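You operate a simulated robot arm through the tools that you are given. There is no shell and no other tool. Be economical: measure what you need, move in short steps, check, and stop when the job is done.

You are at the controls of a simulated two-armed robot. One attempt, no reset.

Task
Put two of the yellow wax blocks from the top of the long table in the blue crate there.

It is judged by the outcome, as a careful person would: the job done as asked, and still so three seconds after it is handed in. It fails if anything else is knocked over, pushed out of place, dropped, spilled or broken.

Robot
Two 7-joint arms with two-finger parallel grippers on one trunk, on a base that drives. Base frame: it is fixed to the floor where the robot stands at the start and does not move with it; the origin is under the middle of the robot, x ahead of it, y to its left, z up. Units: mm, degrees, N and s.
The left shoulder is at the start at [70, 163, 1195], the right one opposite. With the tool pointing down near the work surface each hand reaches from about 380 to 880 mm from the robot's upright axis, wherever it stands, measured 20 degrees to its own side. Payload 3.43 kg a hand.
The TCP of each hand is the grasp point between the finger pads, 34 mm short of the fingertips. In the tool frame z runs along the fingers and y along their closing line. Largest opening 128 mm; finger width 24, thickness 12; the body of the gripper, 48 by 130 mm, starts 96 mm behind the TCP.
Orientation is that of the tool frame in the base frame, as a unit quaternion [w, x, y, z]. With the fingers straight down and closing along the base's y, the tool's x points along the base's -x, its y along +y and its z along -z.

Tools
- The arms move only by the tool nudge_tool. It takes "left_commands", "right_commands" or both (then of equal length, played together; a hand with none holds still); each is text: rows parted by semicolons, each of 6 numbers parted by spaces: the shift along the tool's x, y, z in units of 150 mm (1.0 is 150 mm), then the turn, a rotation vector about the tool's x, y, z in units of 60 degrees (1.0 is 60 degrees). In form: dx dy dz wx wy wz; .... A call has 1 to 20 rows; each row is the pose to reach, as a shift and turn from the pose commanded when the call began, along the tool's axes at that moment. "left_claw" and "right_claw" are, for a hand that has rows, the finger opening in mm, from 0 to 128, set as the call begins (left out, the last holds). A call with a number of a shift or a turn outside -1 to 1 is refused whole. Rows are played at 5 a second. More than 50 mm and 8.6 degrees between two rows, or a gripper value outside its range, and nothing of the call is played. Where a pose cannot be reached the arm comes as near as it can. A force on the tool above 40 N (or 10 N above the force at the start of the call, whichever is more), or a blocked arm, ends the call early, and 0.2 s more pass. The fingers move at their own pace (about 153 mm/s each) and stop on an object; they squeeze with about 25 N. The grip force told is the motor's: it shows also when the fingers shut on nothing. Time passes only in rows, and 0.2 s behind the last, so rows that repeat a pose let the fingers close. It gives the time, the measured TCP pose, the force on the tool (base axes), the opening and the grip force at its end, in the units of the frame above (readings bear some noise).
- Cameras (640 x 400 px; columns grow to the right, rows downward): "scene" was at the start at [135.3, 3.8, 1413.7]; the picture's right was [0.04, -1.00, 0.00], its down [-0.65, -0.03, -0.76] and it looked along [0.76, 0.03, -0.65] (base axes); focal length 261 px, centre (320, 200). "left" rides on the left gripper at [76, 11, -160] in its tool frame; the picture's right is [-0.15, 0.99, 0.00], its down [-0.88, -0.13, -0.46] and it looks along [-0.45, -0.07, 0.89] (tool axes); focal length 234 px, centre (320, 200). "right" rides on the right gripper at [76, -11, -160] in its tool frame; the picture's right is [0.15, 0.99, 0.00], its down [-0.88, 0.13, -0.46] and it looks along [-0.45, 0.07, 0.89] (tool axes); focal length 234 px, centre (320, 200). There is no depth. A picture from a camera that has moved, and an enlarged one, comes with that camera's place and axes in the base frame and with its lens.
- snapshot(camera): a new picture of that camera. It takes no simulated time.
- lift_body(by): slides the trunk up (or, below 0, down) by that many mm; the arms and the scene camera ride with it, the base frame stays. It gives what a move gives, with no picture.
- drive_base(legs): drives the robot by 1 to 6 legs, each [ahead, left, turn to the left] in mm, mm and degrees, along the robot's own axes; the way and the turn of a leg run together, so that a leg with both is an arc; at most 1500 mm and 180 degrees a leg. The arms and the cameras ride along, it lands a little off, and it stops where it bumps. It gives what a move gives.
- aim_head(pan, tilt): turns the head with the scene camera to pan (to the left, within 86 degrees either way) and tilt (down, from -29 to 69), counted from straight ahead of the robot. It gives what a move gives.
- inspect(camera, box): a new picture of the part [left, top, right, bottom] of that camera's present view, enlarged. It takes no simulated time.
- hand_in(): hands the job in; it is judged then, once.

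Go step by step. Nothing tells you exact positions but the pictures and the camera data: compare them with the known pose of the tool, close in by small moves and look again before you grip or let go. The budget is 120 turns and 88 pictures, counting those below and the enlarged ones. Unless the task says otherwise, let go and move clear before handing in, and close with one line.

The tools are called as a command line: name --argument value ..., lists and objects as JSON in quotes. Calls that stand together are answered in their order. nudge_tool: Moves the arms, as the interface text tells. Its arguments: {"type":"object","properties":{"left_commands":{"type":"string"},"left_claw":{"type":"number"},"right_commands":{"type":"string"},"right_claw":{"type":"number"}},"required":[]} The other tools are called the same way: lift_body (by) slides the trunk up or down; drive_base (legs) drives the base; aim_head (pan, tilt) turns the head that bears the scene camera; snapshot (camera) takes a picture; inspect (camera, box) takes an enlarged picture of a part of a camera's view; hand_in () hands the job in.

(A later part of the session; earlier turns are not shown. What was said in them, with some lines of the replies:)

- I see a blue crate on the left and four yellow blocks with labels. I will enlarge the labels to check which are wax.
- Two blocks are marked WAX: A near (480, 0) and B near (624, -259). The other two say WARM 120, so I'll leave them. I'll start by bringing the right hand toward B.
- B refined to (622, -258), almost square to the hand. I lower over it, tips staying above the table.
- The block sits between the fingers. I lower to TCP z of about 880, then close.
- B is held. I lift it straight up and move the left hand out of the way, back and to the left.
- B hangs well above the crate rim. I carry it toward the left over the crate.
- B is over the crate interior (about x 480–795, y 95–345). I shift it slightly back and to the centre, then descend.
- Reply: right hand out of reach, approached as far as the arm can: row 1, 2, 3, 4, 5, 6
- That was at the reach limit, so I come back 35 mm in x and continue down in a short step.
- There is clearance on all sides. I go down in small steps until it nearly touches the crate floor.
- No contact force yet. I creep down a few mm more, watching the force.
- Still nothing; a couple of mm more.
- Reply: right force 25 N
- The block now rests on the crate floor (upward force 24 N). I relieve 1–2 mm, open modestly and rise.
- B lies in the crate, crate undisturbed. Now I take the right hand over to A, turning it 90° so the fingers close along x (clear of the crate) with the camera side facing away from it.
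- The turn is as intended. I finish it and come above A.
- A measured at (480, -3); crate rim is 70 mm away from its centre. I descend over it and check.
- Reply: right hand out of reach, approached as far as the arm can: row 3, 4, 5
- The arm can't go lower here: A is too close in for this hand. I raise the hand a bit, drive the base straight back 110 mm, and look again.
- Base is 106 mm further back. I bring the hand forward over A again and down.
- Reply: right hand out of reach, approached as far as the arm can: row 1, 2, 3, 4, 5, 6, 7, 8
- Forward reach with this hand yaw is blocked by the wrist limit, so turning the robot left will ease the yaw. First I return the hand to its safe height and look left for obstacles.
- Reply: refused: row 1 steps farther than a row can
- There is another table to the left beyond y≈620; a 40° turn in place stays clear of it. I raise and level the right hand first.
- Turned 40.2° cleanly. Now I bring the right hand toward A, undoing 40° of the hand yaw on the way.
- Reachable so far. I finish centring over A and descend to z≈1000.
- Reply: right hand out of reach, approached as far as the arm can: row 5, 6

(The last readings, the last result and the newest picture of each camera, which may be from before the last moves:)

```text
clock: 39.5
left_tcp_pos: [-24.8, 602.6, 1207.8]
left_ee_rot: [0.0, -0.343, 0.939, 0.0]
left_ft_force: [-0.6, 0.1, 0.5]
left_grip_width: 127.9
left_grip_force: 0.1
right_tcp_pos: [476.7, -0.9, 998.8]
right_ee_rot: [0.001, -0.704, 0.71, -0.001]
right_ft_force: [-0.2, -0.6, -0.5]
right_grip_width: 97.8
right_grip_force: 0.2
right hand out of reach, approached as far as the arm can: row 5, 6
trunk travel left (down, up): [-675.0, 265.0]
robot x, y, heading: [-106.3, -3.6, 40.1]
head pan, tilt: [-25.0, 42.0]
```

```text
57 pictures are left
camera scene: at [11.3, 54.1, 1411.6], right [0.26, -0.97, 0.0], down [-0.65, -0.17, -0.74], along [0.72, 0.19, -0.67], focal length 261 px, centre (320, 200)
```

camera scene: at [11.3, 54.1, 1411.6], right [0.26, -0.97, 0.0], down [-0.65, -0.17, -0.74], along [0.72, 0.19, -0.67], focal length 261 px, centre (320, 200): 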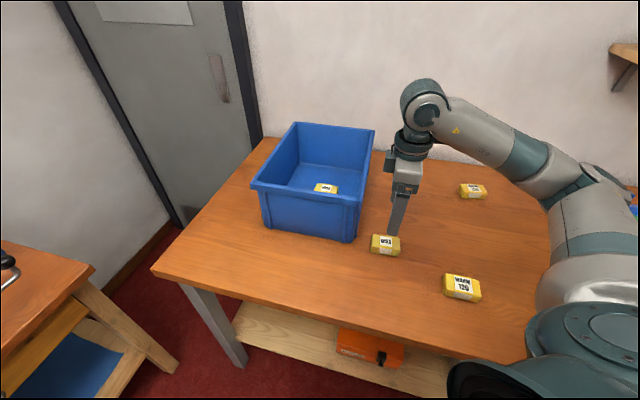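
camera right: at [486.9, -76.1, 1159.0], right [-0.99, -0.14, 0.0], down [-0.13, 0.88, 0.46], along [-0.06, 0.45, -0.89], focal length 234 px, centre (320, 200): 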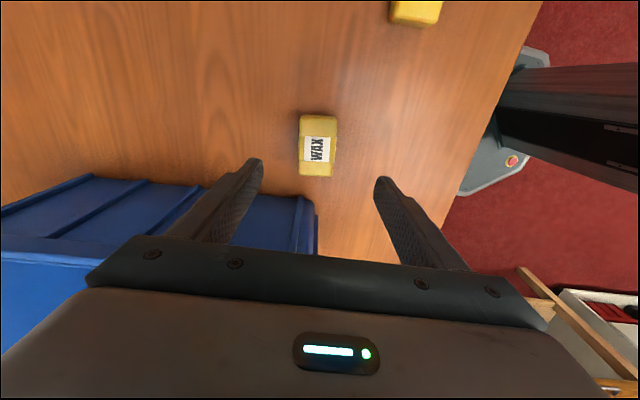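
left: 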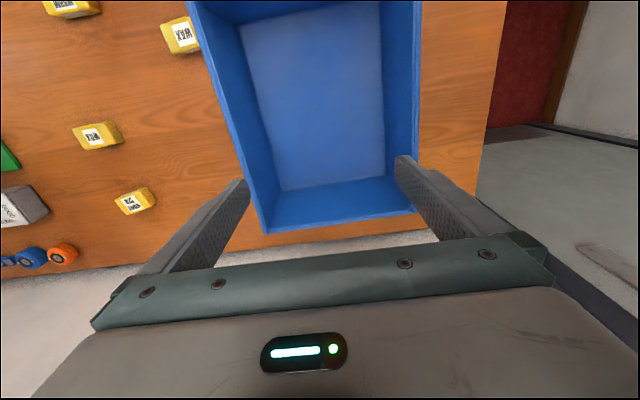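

The arm stops at z≈999 here, but the trunk can carry it the rest of the way. I shift 4 mm in x, then lower the trunk by 90 mm and check.

nudge_tool --right_commands "0.005 -0.027 -0.06 0 0 0;0.005 -0.027 -0.06 0 0 0"

lift_body --by -95

snapshot --camera "right"

snapshot --camera "scene"

```text
clock: 40.1
left_tcp_pos: [-24.9, 603.2, 1206.3]
left_ee_rot: [0.0, -0.343, 0.939, 0.0]
left_ft_force: [0.0, 0.0, -0.2]
left_grip_width: 128.0
left_grip_force: 0.0
right_tcp_pos: [479.0, -1.6, 1009.3]
right_ee_rot: [0.001, -0.704, 0.71, -0.002]
right_ft_force: [-0.1, 0.1, -0.3]
right_grip_width: 97.9
right_grip_force: 0.1
trunk travel left (down, up): [-675.0, 265.0]
robot x, y, heading: [-109.2, 1.5, 40.2]
head pan, tilt: [-25.0, 42.0]
```

```text
clock: 41.4
left_tcp_pos: [-24.7, 603.8, 1110.8]
left_ee_rot: [0.0, -0.343, 0.94, 0.0]
left_ft_force: [0.5, -0.3, -0.7]
left_grip_width: 128.0
left_grip_force: 0.2
right_tcp_pos: [477.9, -1.2, 915.4]
right_ee_rot: [0.002, -0.705, 0.71, -0.001]
right_ft_force: [-0.4, -0.1, -0.1]
right_grip_width: 98.0
right_grip_force: 0.0
trunk travel left (down, up): [-580.0, 360.0]
robot x, y, heading: [-109.4, 1.0, 40.0]
head pan, tilt: [-25.0, 42.0]
```

```text
56 pictures are left
camera right: at [489.6, -76.3, 1073.8], right [-0.99, -0.14, 0.0], down [-0.13, 0.88, 0.45], along [-0.06, 0.45, -0.89], focal length 234 px, centre (320, 200)
```

right: 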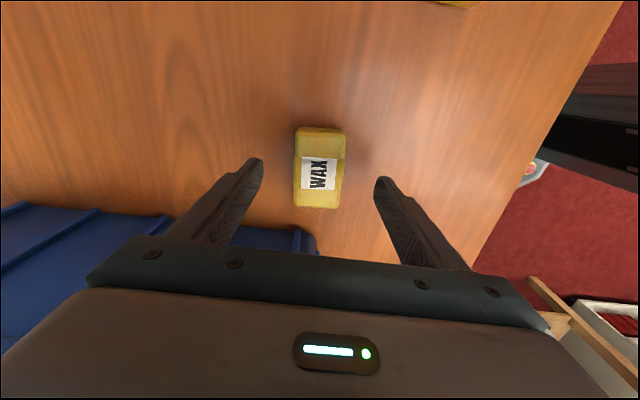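

```text
55 pictures are left
camera scene: at [11.5, 54.3, 1316.6], right [0.26, -0.97, 0.0], down [-0.65, -0.17, -0.74], along [0.72, 0.19, -0.67], focal length 261 px, centre (320, 200)
```

scene: 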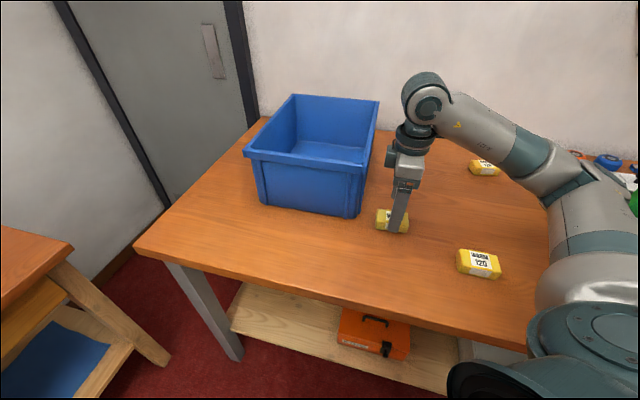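

Well centred on A. I lower the trunk another 34 mm to the gripping height.

lift_body --by -34

nudge_tool --right_commands "0 0 0 0 0 0;0 0 0 0 0 0;0 0 0 0 0 0;0 0 0 0 0 0" --right_claw 25

snapshot --camera "right"

```text
clock: 42.1
left_tcp_pos: [-24.2, 603.0, 1078.0]
left_ee_rot: [0.0, -0.343, 0.939, 0.0]
left_ft_force: [-0.6, 0.8, 0.0]
left_grip_width: 127.9
left_grip_force: 0.0
right_tcp_pos: [478.9, -0.8, 880.3]
right_ee_rot: [0.001, -0.705, 0.71, -0.002]
right_ft_force: [-0.2, 0.5, 1.1]
right_grip_width: 97.9
right_grip_force: 0.1
trunk travel left (down, up): [-546.0, 394.0]
robot x, y, heading: [-110.4, -1.0, 40.0]
head pan, tilt: [-25.0, 42.0]
```

```text
clock: 43.1
left_tcp_pos: [-24.6, 603.4, 1078.4]
left_ee_rot: [-0.001, -0.343, 0.939, 0.0]
left_ft_force: [-0.2, -0.4, 0.0]
left_grip_width: 127.8
left_grip_force: 0.1
right_tcp_pos: [479.1, -1.1, 880.7]
right_ee_rot: [0.002, -0.705, 0.709, -0.002]
right_ft_force: [0.9, 0.2, 1.5]
right_grip_width: 45.7
right_grip_force: 25.2
trunk travel left (down, up): [-546.0, 394.0]
robot x, y, heading: [-108.1, 0.6, 40.0]
head pan, tilt: [-25.0, 42.0]
```

```text
54 pictures are left
camera right: at [489.8, -76.1, 1039.7], right [-0.99, -0.14, 0.0], down [-0.13, 0.88, 0.45], along [-0.06, 0.45, -0.89], focal length 234 px, centre (320, 200)
```

right: 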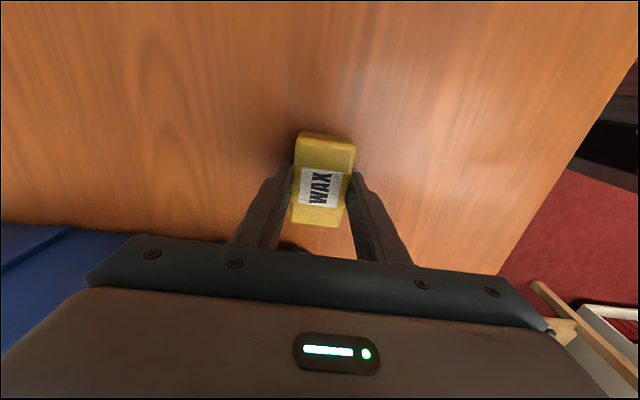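

A is held at 46 mm width. I raise the trunk 255 mm to lift it straight up above the rim.

lift_body --by 255

snapshot --camera "scene"

```text
clock: 45.8
left_tcp_pos: [-24.1, 604.6, 1332.4]
left_ee_rot: [0.0, -0.342, 0.94, 0.001]
left_ft_force: [-0.5, -0.2, -0.4]
left_grip_width: 127.9
left_grip_force: 0.1
right_tcp_pos: [479.9, -0.9, 1135.6]
right_ee_rot: [0.0, -0.705, 0.709, -0.002]
right_ft_force: [0.4, -0.4, -0.3]
right_grip_width: 45.5
right_grip_force: 25.2
trunk travel left (down, up): [-801.0, 139.0]
robot x, y, heading: [-102.6, 1.8, 40.0]
head pan, tilt: [-25.0, 42.0]
```

```text
53 pictures are left
camera scene: at [12.0, 54.6, 1537.4], right [0.26, -0.97, 0.0], down [-0.65, -0.17, -0.74], along [0.72, 0.19, -0.67], focal length 261 px, centre (320, 200)
```

scene: 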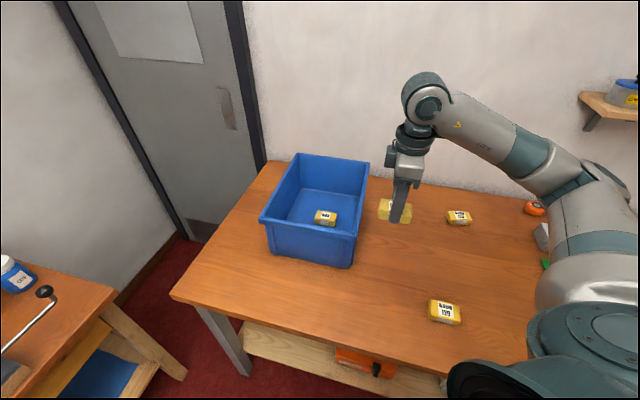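

A hangs above the rim. I carry it into the crate in front of B, aiming for (567, 208).

nudge_tool --right_commands "-0.2 -0.14 0 0 0 0;-0.4 -0.29 0 0 0 0;-0.6 -0.43 0 0 0 0;-0.8 -0.58 0 0 0 0;-0.8 -0.58 0 0 0 0"

nudge_tool --right_commands "-0.2 0 0 0 0 0;-0.4 0 0 0 0 0;-0.59 0 0 0 0 0;-0.59 0 0 0 0 0"

snapshot --camera "right"

snapshot --camera "scene"

```text
clock: 47.0
left_tcp_pos: [-23.9, 602.1, 1333.6]
left_ee_rot: [0.001, -0.342, 0.94, 0.001]
left_ft_force: [-0.1, -1.6, 0.0]
left_grip_width: 128.2
left_grip_force: 0.0
right_tcp_pos: [516.0, 120.2, 1143.9]
right_ee_rot: [0.001, -0.704, 0.71, -0.001]
right_ft_force: [0.7, -0.2, -0.9]
right_grip_width: 45.4
right_grip_force: 25.2
right hand out of reach, approached as far as the arm can: row 1, 2, 3, 4, 5
trunk travel left (down, up): [-801.0, 139.0]
robot x, y, heading: [-108.2, -1.1, 40.1]
head pan, tilt: [-25.0, 42.0]
```

```text
clock: 48.0
left_tcp_pos: [-24.0, 603.5, 1332.4]
left_ee_rot: [-0.001, -0.343, 0.939, 0.0]
left_ft_force: [-0.8, -0.2, -0.6]
left_grip_width: 128.1
left_grip_force: 0.0
right_tcp_pos: [518.3, 211.3, 1143.1]
right_ee_rot: [0.0, -0.704, 0.71, -0.001]
right_ft_force: [-1.0, -0.5, -0.9]
right_grip_width: 45.2
right_grip_force: 24.9
trunk travel left (down, up): [-801.0, 139.0]
robot x, y, heading: [-107.6, 1.6, 40.2]
head pan, tilt: [-25.0, 42.0]
```

```text
52 pictures are left
camera right: at [530.0, 137.3, 1302.1], right [-0.99, -0.14, 0.0], down [-0.13, 0.88, 0.45], along [-0.06, 0.45, -0.89], focal length 234 px, centre (320, 200)
```

right: 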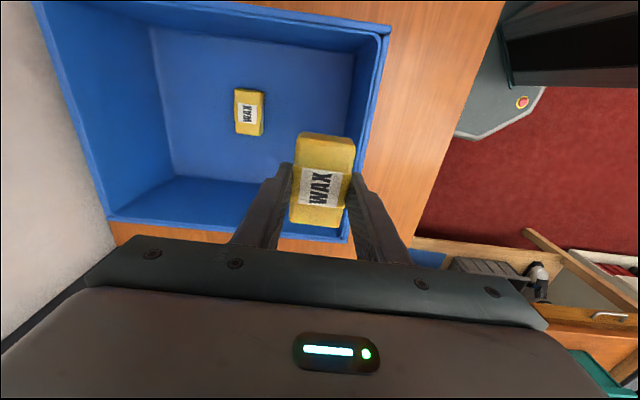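

```text
51 pictures are left
camera scene: at [12.0, 54.7, 1537.5], right [0.26, -0.97, 0.0], down [-0.65, -0.17, -0.74], along [0.72, 0.19, -0.67], focal length 261 px, centre (320, 200)
```

scene: 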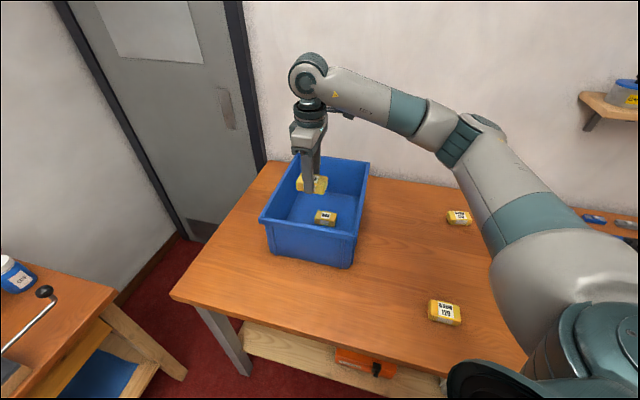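

The yaw again limits forward reach, so I turn the hand back 50° while moving to (565, 208); that fits the crate too.

nudge_tool --right_commands "0 0 0 0 0 0.12;0 0 0 0 0 0.24;0 -0.05 0 0 0 0.36;0.01 -0.11 0 0 0 0.48;0.01 -0.18 0 0 0 0.6;0.02 -0.25 0 0 0 0.72;0.02 -0.313 0 0 0 0.83;0.02 -0.313 0 0 0 0.83"

snapshot --camera "right"

```text
clock: 49.8
left_tcp_pos: [-25.2, 603.3, 1331.8]
left_ee_rot: [0.001, -0.344, 0.939, 0.0]
left_ft_force: [1.3, 0.4, -0.5]
left_grip_width: 128.0
left_grip_force: 0.0
right_tcp_pos: [564.5, 208.1, 1143.2]
right_ee_rot: [0.001, -0.339, 0.941, 0.0]
right_ft_force: [0.5, 0.8, -1.8]
right_grip_width: 45.1
right_grip_force: 24.9
trunk travel left (down, up): [-801.0, 139.0]
robot x, y, heading: [-105.4, 1.7, 39.9]
head pan, tilt: [-25.0, 42.0]
```

```text
50 pictures are left
camera right: at [514.5, 151.4, 1302.5], right [-0.74, 0.67, 0.0], down [0.59, 0.66, 0.46], along [0.31, 0.34, -0.89], focal length 234 px, centre (320, 200)
```

right: 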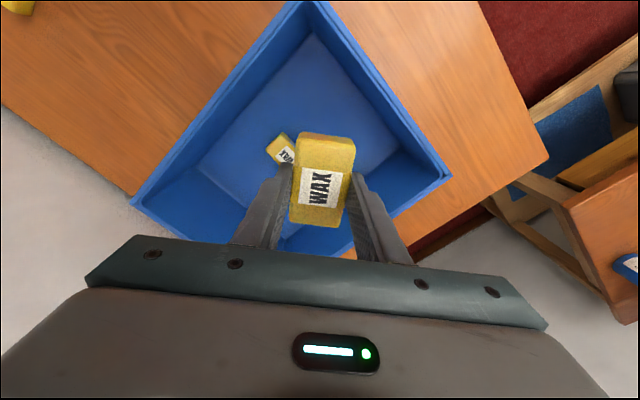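

Position and crate look right, B is clear. I lower with the trunk by 220 mm.

lift_body --by -220

snapshot --camera "right"

snapshot --camera "scene"

```text
clock: 52.1
left_tcp_pos: [-24.7, 603.9, 1112.5]
left_ee_rot: [0.0, -0.343, 0.939, 0.0]
left_ft_force: [0.3, 0.4, 0.3]
left_grip_width: 128.1
left_grip_force: 0.1
right_tcp_pos: [565.1, 209.4, 922.8]
right_ee_rot: [0.001, -0.341, 0.94, 0.0]
right_ft_force: [0.3, -0.5, -0.4]
right_grip_width: 45.5
right_grip_force: 25.0
trunk travel left (down, up): [-581.0, 359.0]
robot x, y, heading: [-108.1, 4.5, 40.4]
head pan, tilt: [-25.0, 42.0]
```

```text
49 pictures are left
camera right: at [514.4, 151.2, 1082.5], right [-0.75, 0.67, 0.0], down [0.59, 0.66, 0.46], along [0.31, 0.34, -0.89], focal length 234 px, centre (320, 200)
```

right: 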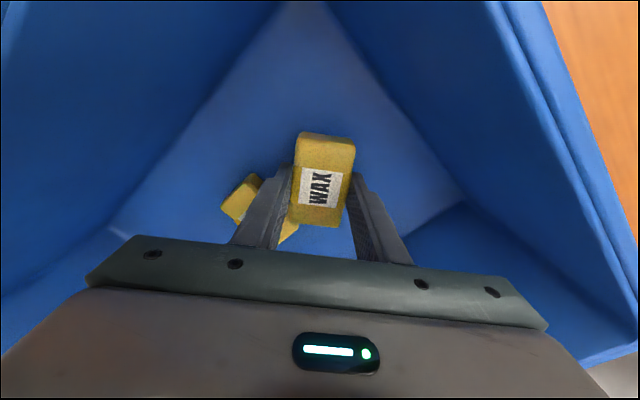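

```text
48 pictures are left
camera scene: at [11.8, 54.5, 1317.6], right [0.26, -0.97, 0.0], down [-0.65, -0.17, -0.74], along [0.72, 0.19, -0.67], focal length 261 px, centre (320, 200)
```

scene: 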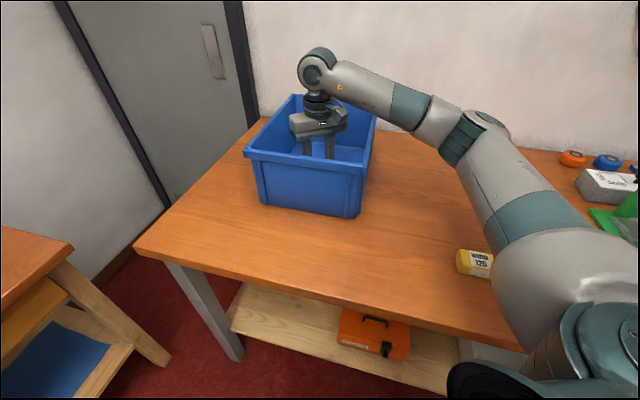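

Clearances are fine (B's edge about 19 mm from the open finger). I creep down with the arm under force guard.

nudge_tool --right_commands "0 0 0.07 0 0 0;0 0 0.14 0 0 0;0 0 0.2 0 0 0;0 0 0.22 0 0 0;0 0 0.23 0 0 0;0 0 0.24 0 0 0;0 0 0.247 0 0 0;0 0 0.247 0 0 0"

```text
clock: 53.9
left_tcp_pos: [-24.9, 604.1, 1111.7]
left_ee_rot: [0.0, -0.343, 0.94, -0.001]
left_ft_force: [-1.4, 0.5, 1.1]
left_grip_width: 128.0
left_grip_force: 0.1
right_tcp_pos: [565.8, 208.3, 886.5]
right_ee_rot: [0.001, -0.34, 0.94, -0.001]
right_ft_force: [0.5, -0.3, 2.5]
right_grip_width: 44.9
right_grip_force: 25.1
trunk travel left (down, up): [-581.0, 359.0]
robot x, y, heading: [-106.1, -4.2, 40.1]
head pan, tilt: [-25.0, 42.0]
```

It is just touching (2.5 N). One more mm, then I open to 64 mm and rise straight up with the trunk.

nudge_tool --right_commands "0 0 0.006 0 0 0;0 0 0.006 0 0 0"

nudge_tool --right_commands "0 0 0 0 0 0;0 0 0 0 0 0;0 0 0 0 0 0;0 0 0 0 0 0" --right_claw 64

lift_body --by 60

snapshot --camera "right"

```text
clock: 54.5
left_tcp_pos: [-25.1, 602.3, 1112.8]
left_ee_rot: [0.0, -0.343, 0.939, 0.001]
left_ft_force: [0.2, 0.6, 0.0]
left_grip_width: 128.2
left_grip_force: 0.1
right_tcp_pos: [565.3, 207.4, 886.2]
right_ee_rot: [0.002, -0.34, 0.94, 0.0]
right_ft_force: [1.8, 0.0, 7.6]
right_grip_width: 45.6
right_grip_force: 24.2
trunk travel left (down, up): [-581.0, 359.0]
robot x, y, heading: [-108.2, -1.2, 40.0]
head pan, tilt: [-25.0, 42.0]
```

```text
clock: 55.5
left_tcp_pos: [-24.5, 603.6, 1112.2]
left_ee_rot: [-0.001, -0.343, 0.939, 0.0]
left_ft_force: [1.6, -0.5, 0.6]
left_grip_width: 127.8
left_grip_force: 0.2
right_tcp_pos: [565.1, 207.5, 886.0]
right_ee_rot: [0.001, -0.341, 0.94, -0.001]
right_ft_force: [1.0, 0.4, 0.3]
right_grip_width: 64.0
right_grip_force: 0.0
trunk travel left (down, up): [-581.0, 359.0]
robot x, y, heading: [-110.3, 4.4, 40.0]
head pan, tilt: [-25.0, 42.0]
```

```text
clock: 56.5
left_tcp_pos: [-24.6, 604.2, 1171.9]
left_ee_rot: [0.0, -0.344, 0.939, 0.0]
left_ft_force: [1.1, -0.5, -0.9]
left_grip_width: 127.8
left_grip_force: 0.1
right_tcp_pos: [565.9, 208.2, 945.3]
right_ee_rot: [0.0, -0.34, 0.94, -0.001]
right_ft_force: [0.4, 0.0, 0.0]
right_grip_width: 63.8
right_grip_force: 0.0
trunk travel left (down, up): [-641.0, 299.0]
robot x, y, heading: [-109.7, -0.9, 40.0]
head pan, tilt: [-25.0, 42.0]
```

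```text
47 pictures are left
camera right: at [514.9, 151.3, 1104.5], right [-0.75, 0.67, 0.0], down [0.59, 0.66, 0.46], along [0.31, 0.34, -0.89], focal length 234 px, centre (320, 200)
```

right: 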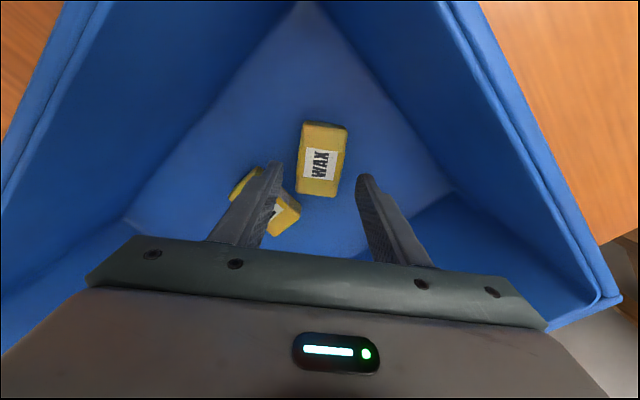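

A is on the crate floor beside B. I rise well clear and check the whole scene.

lift_body --by 220

nudge_tool --right_commands "0.25 0 0 0 0 0;0.5 0 0 0 0 0;0.75 0 0 0 0 0;1 0 0 0 0 0;1 0 0 0 0 0"

snapshot --camera "scene"

```text
clock: 58.8
left_tcp_pos: [-24.5, 602.5, 1392.9]
left_ee_rot: [0.0, -0.343, 0.94, 0.0]
left_ft_force: [-0.1, -0.6, -0.3]
left_grip_width: 128.1
left_grip_force: 0.0
right_tcp_pos: [566.7, 208.9, 1164.9]
right_ee_rot: [0.001, -0.341, 0.94, -0.001]
right_ft_force: [0.2, 0.2, 0.5]
right_grip_width: 64.2
right_grip_force: 0.2
trunk travel left (down, up): [-861.0, 79.0]
robot x, y, heading: [-107.0, -5.0, 40.0]
head pan, tilt: [-25.0, 42.0]
```

```text
clock: 60.0
left_tcp_pos: [-24.6, 603.6, 1392.6]
left_ee_rot: [-0.001, -0.342, 0.94, 0.0]
left_ft_force: [-0.8, -0.3, -0.1]
left_grip_width: 128.2
left_grip_force: 0.1
right_tcp_pos: [448.9, 115.1, 1165.4]
right_ee_rot: [0.002, -0.341, 0.94, -0.002]
right_ft_force: [0.1, 0.1, -0.1]
right_grip_width: 64.0
right_grip_force: 0.1
trunk travel left (down, up): [-861.0, 79.0]
robot x, y, heading: [-104.8, -2.5, 39.9]
head pan, tilt: [-25.0, 42.0]
```

```text
46 pictures are left
camera scene: at [12.1, 55.0, 1597.5], right [0.26, -0.97, 0.0], down [-0.65, -0.17, -0.74], along [0.72, 0.19, -0.67], focal length 261 px, centre (320, 200)
```

scene: 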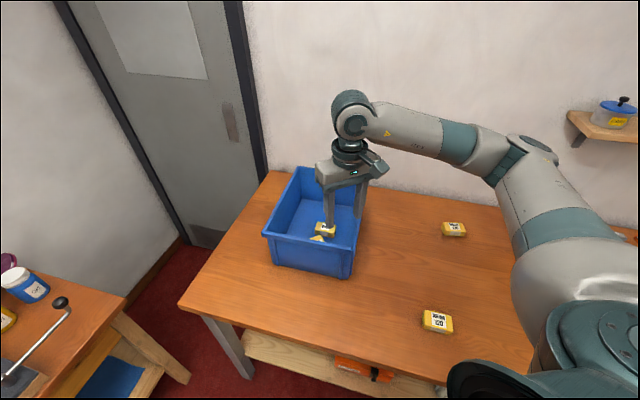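

Both WAX blocks lie in the crate, the two WARM 120 blocks and the crate are where they were, and the hands are clear.

hand_in

```text
The job is handed in.
```

I put the two yellow blocks labelled WAX in the blue crate, left the two WARM 120 blocks on the table, and handed the job in. The last pictures show the crate where it started, nothing else visibly moved, and both hands clear.
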